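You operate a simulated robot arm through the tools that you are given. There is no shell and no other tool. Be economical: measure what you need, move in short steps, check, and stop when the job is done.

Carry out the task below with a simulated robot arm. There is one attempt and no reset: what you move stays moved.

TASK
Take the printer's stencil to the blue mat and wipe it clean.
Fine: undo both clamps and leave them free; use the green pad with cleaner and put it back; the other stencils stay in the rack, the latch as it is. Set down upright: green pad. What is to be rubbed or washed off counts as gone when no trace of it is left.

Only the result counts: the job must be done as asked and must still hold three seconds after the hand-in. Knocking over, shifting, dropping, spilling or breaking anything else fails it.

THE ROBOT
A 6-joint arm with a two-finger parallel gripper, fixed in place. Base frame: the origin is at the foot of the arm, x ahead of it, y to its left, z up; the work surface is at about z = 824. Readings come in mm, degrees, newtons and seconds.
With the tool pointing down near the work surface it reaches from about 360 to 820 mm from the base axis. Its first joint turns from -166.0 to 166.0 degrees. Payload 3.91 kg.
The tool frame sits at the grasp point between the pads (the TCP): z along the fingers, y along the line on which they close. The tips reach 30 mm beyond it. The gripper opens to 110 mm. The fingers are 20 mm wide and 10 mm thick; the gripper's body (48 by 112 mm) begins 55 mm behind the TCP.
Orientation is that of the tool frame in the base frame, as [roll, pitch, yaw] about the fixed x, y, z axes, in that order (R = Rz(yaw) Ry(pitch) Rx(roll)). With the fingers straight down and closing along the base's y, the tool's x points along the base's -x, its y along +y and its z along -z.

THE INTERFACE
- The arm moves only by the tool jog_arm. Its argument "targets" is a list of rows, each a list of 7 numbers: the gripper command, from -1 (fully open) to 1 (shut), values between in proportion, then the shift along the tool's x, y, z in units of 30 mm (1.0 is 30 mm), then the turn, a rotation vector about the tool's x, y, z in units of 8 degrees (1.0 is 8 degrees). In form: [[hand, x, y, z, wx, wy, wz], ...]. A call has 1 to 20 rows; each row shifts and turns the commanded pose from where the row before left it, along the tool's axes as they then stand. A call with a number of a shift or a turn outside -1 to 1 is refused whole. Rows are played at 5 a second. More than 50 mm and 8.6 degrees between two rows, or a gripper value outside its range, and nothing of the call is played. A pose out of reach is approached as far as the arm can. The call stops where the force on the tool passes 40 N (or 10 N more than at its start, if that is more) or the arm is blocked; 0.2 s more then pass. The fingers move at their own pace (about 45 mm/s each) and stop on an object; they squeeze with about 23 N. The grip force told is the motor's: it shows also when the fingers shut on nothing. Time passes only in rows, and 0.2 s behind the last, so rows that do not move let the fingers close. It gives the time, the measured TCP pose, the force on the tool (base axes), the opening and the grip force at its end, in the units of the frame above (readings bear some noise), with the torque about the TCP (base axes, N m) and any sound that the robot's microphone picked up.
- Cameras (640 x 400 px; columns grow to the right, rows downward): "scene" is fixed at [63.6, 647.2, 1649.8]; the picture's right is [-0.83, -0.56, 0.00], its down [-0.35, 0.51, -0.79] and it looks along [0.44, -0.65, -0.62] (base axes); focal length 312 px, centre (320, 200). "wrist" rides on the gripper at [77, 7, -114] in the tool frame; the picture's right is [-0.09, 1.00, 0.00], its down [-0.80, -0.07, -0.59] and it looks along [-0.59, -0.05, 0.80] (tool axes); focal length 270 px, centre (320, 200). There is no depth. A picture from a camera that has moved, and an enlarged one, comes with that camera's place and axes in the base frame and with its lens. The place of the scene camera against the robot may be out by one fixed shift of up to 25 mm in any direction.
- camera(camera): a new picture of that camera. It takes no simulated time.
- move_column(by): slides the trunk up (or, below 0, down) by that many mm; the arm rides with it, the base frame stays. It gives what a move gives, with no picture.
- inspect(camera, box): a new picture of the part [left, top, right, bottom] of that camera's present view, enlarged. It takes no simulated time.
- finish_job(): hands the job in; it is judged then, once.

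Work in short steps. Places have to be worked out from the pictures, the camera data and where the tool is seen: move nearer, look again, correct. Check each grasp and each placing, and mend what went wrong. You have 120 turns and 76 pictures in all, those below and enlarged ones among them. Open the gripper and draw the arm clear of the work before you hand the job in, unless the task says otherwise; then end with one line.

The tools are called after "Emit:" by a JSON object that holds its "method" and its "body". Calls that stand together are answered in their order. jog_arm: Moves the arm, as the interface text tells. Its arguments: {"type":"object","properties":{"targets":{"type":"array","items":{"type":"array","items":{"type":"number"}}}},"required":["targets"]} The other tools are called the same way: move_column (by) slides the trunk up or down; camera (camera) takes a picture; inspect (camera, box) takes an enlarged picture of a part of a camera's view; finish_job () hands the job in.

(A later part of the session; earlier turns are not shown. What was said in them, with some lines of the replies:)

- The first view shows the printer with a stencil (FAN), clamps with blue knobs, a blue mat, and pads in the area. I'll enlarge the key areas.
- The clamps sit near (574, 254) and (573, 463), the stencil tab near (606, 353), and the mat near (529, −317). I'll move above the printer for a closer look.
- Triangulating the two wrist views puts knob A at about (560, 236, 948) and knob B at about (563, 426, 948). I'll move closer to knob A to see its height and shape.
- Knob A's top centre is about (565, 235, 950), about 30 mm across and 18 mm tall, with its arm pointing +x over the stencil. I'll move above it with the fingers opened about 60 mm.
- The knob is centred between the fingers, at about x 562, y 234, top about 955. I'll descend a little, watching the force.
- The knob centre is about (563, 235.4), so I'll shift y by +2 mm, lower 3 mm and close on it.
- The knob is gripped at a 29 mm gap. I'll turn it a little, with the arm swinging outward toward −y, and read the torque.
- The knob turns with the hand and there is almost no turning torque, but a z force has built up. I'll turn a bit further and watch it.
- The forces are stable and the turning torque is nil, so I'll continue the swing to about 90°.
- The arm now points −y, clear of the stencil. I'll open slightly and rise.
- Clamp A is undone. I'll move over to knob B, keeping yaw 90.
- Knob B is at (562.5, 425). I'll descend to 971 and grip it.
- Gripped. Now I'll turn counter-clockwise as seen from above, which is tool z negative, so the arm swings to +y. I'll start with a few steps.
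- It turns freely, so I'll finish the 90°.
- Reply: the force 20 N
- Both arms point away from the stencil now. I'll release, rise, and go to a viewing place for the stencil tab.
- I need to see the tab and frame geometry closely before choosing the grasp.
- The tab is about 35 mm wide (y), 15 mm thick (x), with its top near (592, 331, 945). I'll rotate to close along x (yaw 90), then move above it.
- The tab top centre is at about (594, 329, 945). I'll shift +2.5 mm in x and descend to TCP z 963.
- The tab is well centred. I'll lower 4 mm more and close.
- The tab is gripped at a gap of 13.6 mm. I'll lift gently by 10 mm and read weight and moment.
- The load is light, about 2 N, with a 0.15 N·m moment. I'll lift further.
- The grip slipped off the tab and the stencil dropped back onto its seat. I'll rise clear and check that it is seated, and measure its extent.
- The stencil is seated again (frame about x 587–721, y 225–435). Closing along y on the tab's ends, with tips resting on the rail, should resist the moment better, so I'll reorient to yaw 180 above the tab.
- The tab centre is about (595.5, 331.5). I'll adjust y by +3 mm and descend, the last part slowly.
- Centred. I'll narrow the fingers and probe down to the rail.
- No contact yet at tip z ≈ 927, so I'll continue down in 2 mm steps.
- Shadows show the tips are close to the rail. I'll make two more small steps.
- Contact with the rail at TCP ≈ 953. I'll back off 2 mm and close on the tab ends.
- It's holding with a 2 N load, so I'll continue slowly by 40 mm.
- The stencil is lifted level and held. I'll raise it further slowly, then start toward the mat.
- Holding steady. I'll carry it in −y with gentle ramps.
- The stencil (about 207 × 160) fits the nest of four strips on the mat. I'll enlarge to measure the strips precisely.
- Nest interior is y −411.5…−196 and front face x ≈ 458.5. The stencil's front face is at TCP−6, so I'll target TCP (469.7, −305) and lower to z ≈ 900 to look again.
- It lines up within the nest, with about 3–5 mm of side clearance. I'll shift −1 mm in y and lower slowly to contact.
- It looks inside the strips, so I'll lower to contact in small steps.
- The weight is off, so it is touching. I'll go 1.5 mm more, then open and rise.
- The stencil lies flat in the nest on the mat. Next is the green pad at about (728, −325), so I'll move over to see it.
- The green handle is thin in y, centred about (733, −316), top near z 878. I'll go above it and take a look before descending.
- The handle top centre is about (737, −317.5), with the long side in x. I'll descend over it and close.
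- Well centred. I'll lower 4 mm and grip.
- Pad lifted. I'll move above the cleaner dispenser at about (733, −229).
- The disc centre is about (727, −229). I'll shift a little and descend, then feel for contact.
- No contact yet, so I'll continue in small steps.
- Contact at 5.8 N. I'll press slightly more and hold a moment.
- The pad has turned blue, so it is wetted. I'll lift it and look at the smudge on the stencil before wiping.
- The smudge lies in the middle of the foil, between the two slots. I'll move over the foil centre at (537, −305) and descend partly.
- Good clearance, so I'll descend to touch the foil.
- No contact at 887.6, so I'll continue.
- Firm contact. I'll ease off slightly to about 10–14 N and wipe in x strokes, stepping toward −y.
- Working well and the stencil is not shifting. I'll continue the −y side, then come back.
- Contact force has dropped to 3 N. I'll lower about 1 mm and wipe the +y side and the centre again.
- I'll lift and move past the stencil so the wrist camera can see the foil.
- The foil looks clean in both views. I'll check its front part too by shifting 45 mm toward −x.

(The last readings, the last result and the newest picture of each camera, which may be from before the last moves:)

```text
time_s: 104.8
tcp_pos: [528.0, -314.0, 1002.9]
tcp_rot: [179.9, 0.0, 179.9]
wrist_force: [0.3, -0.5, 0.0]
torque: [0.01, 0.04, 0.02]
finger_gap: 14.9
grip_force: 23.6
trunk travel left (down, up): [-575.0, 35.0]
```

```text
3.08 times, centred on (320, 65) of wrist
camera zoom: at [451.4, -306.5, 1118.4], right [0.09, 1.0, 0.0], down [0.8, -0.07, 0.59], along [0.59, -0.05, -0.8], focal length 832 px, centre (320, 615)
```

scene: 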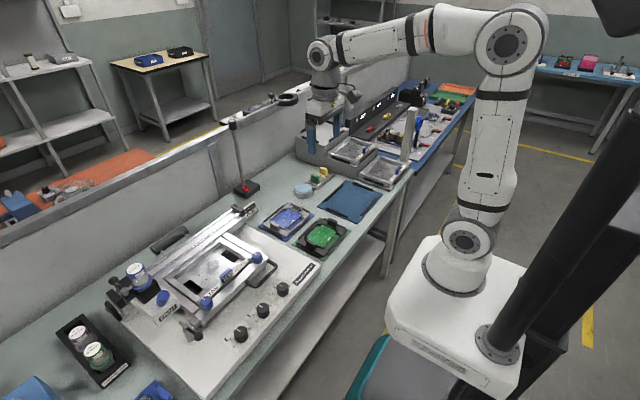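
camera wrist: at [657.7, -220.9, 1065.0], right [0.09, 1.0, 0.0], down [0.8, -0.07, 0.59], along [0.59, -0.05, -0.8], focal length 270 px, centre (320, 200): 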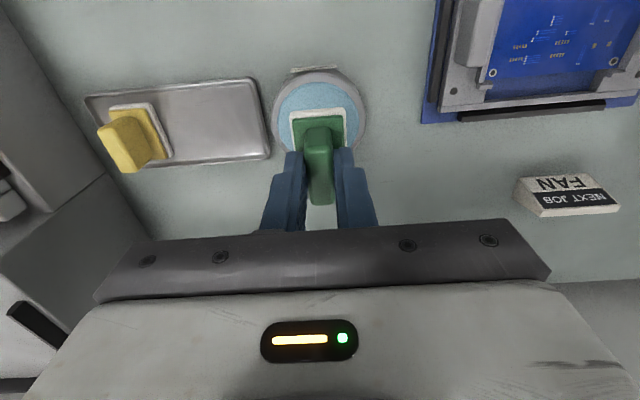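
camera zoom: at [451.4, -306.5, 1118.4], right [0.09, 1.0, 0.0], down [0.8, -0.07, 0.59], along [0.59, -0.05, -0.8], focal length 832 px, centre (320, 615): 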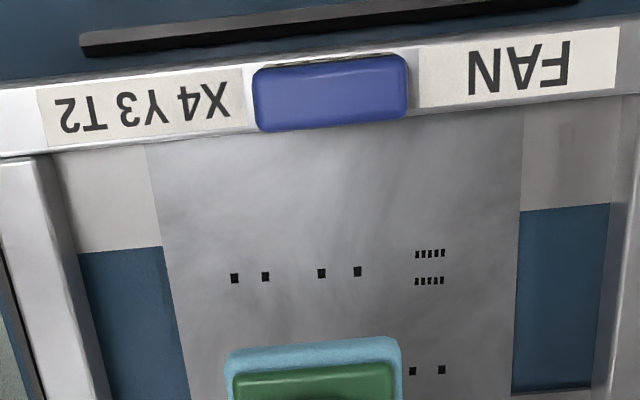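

The foil is clean everywhere. I'll return the pad to its place on the tray, TCP (737, −318.5).

Emit:
{"method": "jog_arm", "body": {"targets": [[1, -0.5, 0, 0, 0, 0, 0], [1, -0.9, -0.05, 0, 0, 0, 0], [1, -0.97, -0.05, 0, 0, 0, 0], [1, -0.97, -0.05, 0, 0, 0, 0], [1, -0.97, 0, 0, 0, 0, 0], [1, -0.97, 0, 0, 0, 0, 0], [1, -0.8, 0, 0, 0, 0, 0], [1, -0.6, 0, 0, 0, 0, 0], [1, -0.28, 0, 0, 0, 0, 0], [1, 0, 0, 0.5, 0, 0, 0], [1, 0, 0, 0.9, 0, 0, 0], [1, 0, 0, 0.9, 0, 0, 0], [1, 0, 0, 0.6, 0, 0, 0], [1, 0, 0, 0.3, 0, 0, 0], [1, 0, 0, 0, 0, 0, 0]]}}

Emit:
{"method": "inspect", "body": {"camera": "scene", "box": [285, 140, 355, 205]}}

```text
time_s: 108.0
tcp_pos: [738.7, -319.6, 907.3]
tcp_rot: [179.8, 0.0, 179.9]
wrist_force: [0.0, 0.3, -0.6]
torque: [0.01, -0.01, -0.02]
finger_gap: 15.0
grip_force: 23.4
trunk travel left (down, up): [-575.0, 35.0]
```

```text
6.15 times, centred on (320, 172) of scene
camera zoom: at [63.6, 647.2, 1649.8], right [-0.83, -0.56, 0.0], down [-0.35, 0.51, -0.79], along [0.44, -0.65, -0.62], focal length 1918 px, centre (320, 369)
```

zoom: 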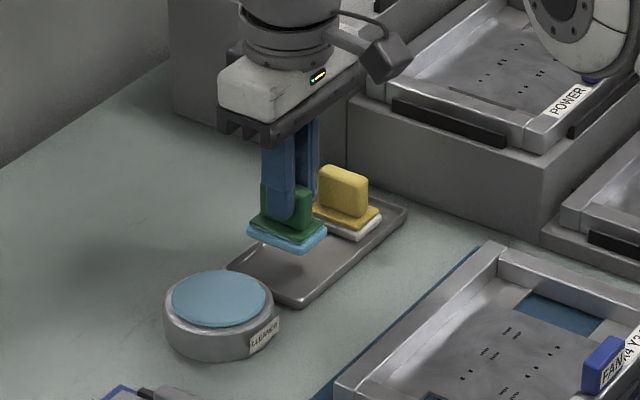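

Aligned over the tray. I'll lower and feel for contact.

Emit:
{"method": "jog_arm", "body": {"targets": [[1, 0.05, 0.02, 0.3, 0, 0, 0], [1, 0, 0, 0.25, 0, 0, 0], [1, 0, 0, 0.12, 0, 0, 0], [1, 0, 0, 0, 0, 0, 0]]}}

Emit:
{"method": "jog_arm", "body": {"targets": [[1, 0, 0, 0.06, 0, 0, 0], [1, 0, 0, 0.05, 0, 0, 0], [1, 0, 0, 0, 0, 0, 0]]}}

```text
time_s: 109.0
tcp_pos: [736.2, -318.1, 886.2]
tcp_rot: [-180.0, 0.0, 179.9]
wrist_force: [-0.2, 0.0, -0.8]
torque: [0.0, -0.02, 0.04]
finger_gap: 14.9
grip_force: 22.7
trunk travel left (down, up): [-575.0, 35.0]
```

```text
time_s: 109.8
tcp_pos: [737.0, -318.4, 883.8]
tcp_rot: [180.0, 0.0, 179.9]
wrist_force: [0.1, 0.1, 0.1]
torque: [0.01, 0.01, -0.01]
finger_gap: 15.0
grip_force: 22.9
trunk travel left (down, up): [-575.0, 35.0]
```

Emit:
{"method": "jog_arm", "body": {"targets": [[1, 0, 0, 0.05, 0, 0, 0], [1, 0, 0, 0, 0, 0, 0]]}}

```text
time_s: 110.4
tcp_pos: [735.7, -317.9, 881.6]
tcp_rot: [179.9, 0.0, 179.9]
wrist_force: [-0.6, 0.1, -1.1]
torque: [0.0, 0.03, 0.01]
finger_gap: 15.2
grip_force: 22.8
trunk travel left (down, up): [-575.0, 35.0]
```

No contact force yet, so I'll take another small step down.

Emit:
{"method": "jog_arm", "body": {"targets": [[1, 0, 0, 0.04, 0, 0, 0], [1, 0, 0, 0, 0, 0, 0]]}}

Emit:
{"method": "jog_arm", "body": {"targets": [[1, 0, 0, 0.04, 0, 0, 0], [1, 0, 0, 0, 0, 0, 0]]}}

```text
time_s: 111.0
tcp_pos: [735.6, -317.7, 881.0]
tcp_rot: [180.0, -0.1, 180.0]
wrist_force: [-0.3, -0.1, -0.4]
torque: [-0.03, -0.01, 0.0]
finger_gap: 14.8
grip_force: 23.3
trunk travel left (down, up): [-575.0, 35.0]
```

```text
time_s: 111.6
tcp_pos: [736.5, -318.9, 879.4]
tcp_rot: [-180.0, -0.1, 179.9]
wrist_force: [0.1, -0.9, 3.0]
torque: [-0.03, 0.05, 0.04]
finger_gap: 15.0
grip_force: 23.4
trunk travel left (down, up): [-575.0, 35.0]
```

Contact at 3 N. I'll open and rise, then retreat.

Emit:
{"method": "jog_arm", "body": {"targets": [[0.4, 0, 0, 0, 0, 0, 0], [0.2, 0, 0, 0, 0, 0, 0], [0.2, 0, 0, -0.3, 0, 0, 0], [0.2, 0, 0, -0.8, 0, 0, 0], [0.2, 0, 0, -1, 0, 0, 0], [0.2, 0, 0, -1, 0, 0, 0], [0.2, 0.5, 0, -1, 0, 0, 0], [0.2, 1, 0.5, -0.5, 0, 0, 0], [0.2, 1, 1, 0, 0, 0, 0], [0.2, 1, 1, 0, 0, 0, 0], [0.2, 1, 1, 0, 0, 0, 0], [0.2, 1, 1, 0, 0, 0, 0], [0.2, 1, 1, 0, 0, 0, 0], [0.2, 0.5, 1, -0.5, 0, 0, 0], [0.2, 0, 0, 0, 0, 0, 0]]}}

Emit:
{"method": "inspect", "body": {"camera": "scene", "box": [270, 130, 430, 230]}}

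Emit:
{"method": "inspect", "body": {"camera": "scene", "box": [100, 190, 300, 340]}}

```text
time_s: 114.8
tcp_pos: [526.1, -121.1, 1032.4]
tcp_rot: [180.0, 0.0, 179.8]
wrist_force: [1.0, -0.2, 0.2]
torque: [0.02, -0.01, 0.0]
finger_gap: 44.0
grip_force: 0.0
trunk travel left (down, up): [-575.0, 35.0]
```

```text
4.00 times, centred on (350, 180) of scene
camera zoom: at [63.6, 647.2, 1649.8], right [-0.83, -0.56, 0.0], down [-0.35, 0.51, -0.79], along [0.44, -0.65, -0.62], focal length 1247 px, centre (200, 280)
```

zoom: 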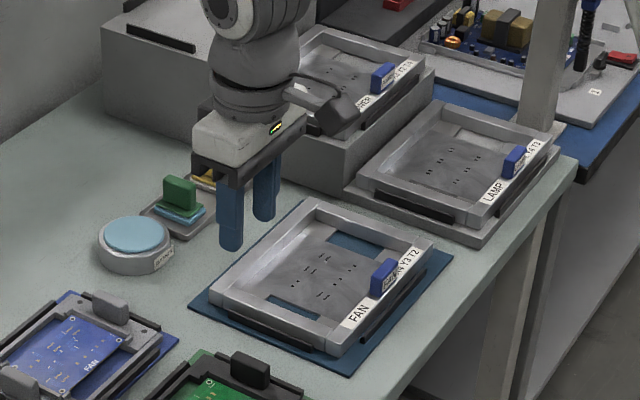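

```text
2.67 times, centred on (200, 265) of scene
camera zoom: at [63.6, 647.2, 1649.8], right [-0.83, -0.56, 0.0], down [-0.35, 0.51, -0.79], along [0.44, -0.65, -0.62], focal length 831 px, centre (640, 27)
```

zoom: 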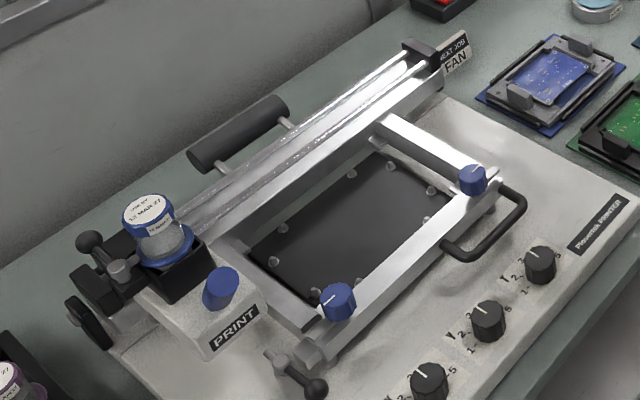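

The pad stands upright on its tray, the stencil lies clean on the mat, and both clamps are undone. I'll draw the arm up and open it fully before handing in.

Emit:
{"method": "jog_arm", "body": {"targets": [[-1, 0, 0.5, -1, 0, 0, 0], [-1, 0, 0.5, -1, 0, 0, 0], [-1, 0, 0.5, -1, 0, 0, 0], [-1, 0, 0, -1, 0, 0, 0], [-1, 0, 0, 0, 0, 0, 0]]}}

Emit:
{"method": "inspect", "body": {"camera": "scene", "box": [270, 130, 430, 230]}}

```text
time_s: 116.0
tcp_pos: [527.1, -76.7, 1152.3]
tcp_rot: [180.0, 0.0, 179.8]
wrist_force: [0.6, 0.1, 0.1]
torque: [0.0, 0.01, 0.02]
finger_gap: 110.0
grip_force: 0.1
trunk travel left (down, up): [-575.0, 35.0]
```

```text
4.00 times, centred on (350, 180) of scene
camera zoom: at [63.6, 647.2, 1649.8], right [-0.83, -0.56, 0.0], down [-0.35, 0.51, -0.79], along [0.44, -0.65, -0.62], focal length 1247 px, centre (200, 280)
```

zoom: 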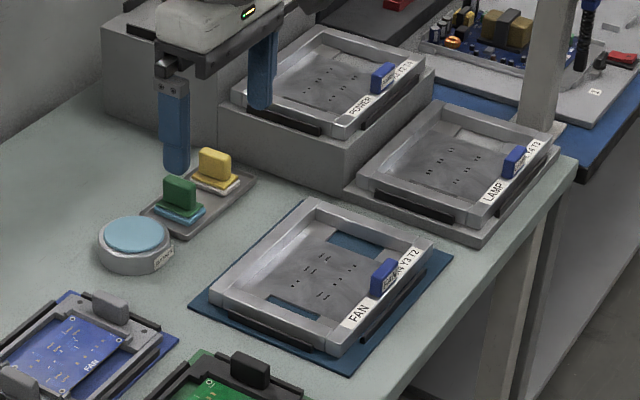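

Everything is in place, so I'm handing in.

Emit:
{"method": "finish_job", "body": {}}

```text
The job is handed in.
```

I moved the printer's FAN stencil to the blue mat and wiped it with the green pad and cleaner until no trace showed in the pictures. Both clamps are undone and left free, the pad is back upright on its tray, and the other stencils and the latch were left alone. On the first lift the stencil slipped off the gripper and fell back about a centimetre into its seat in the printer; the second lift held, and I saw no damage.
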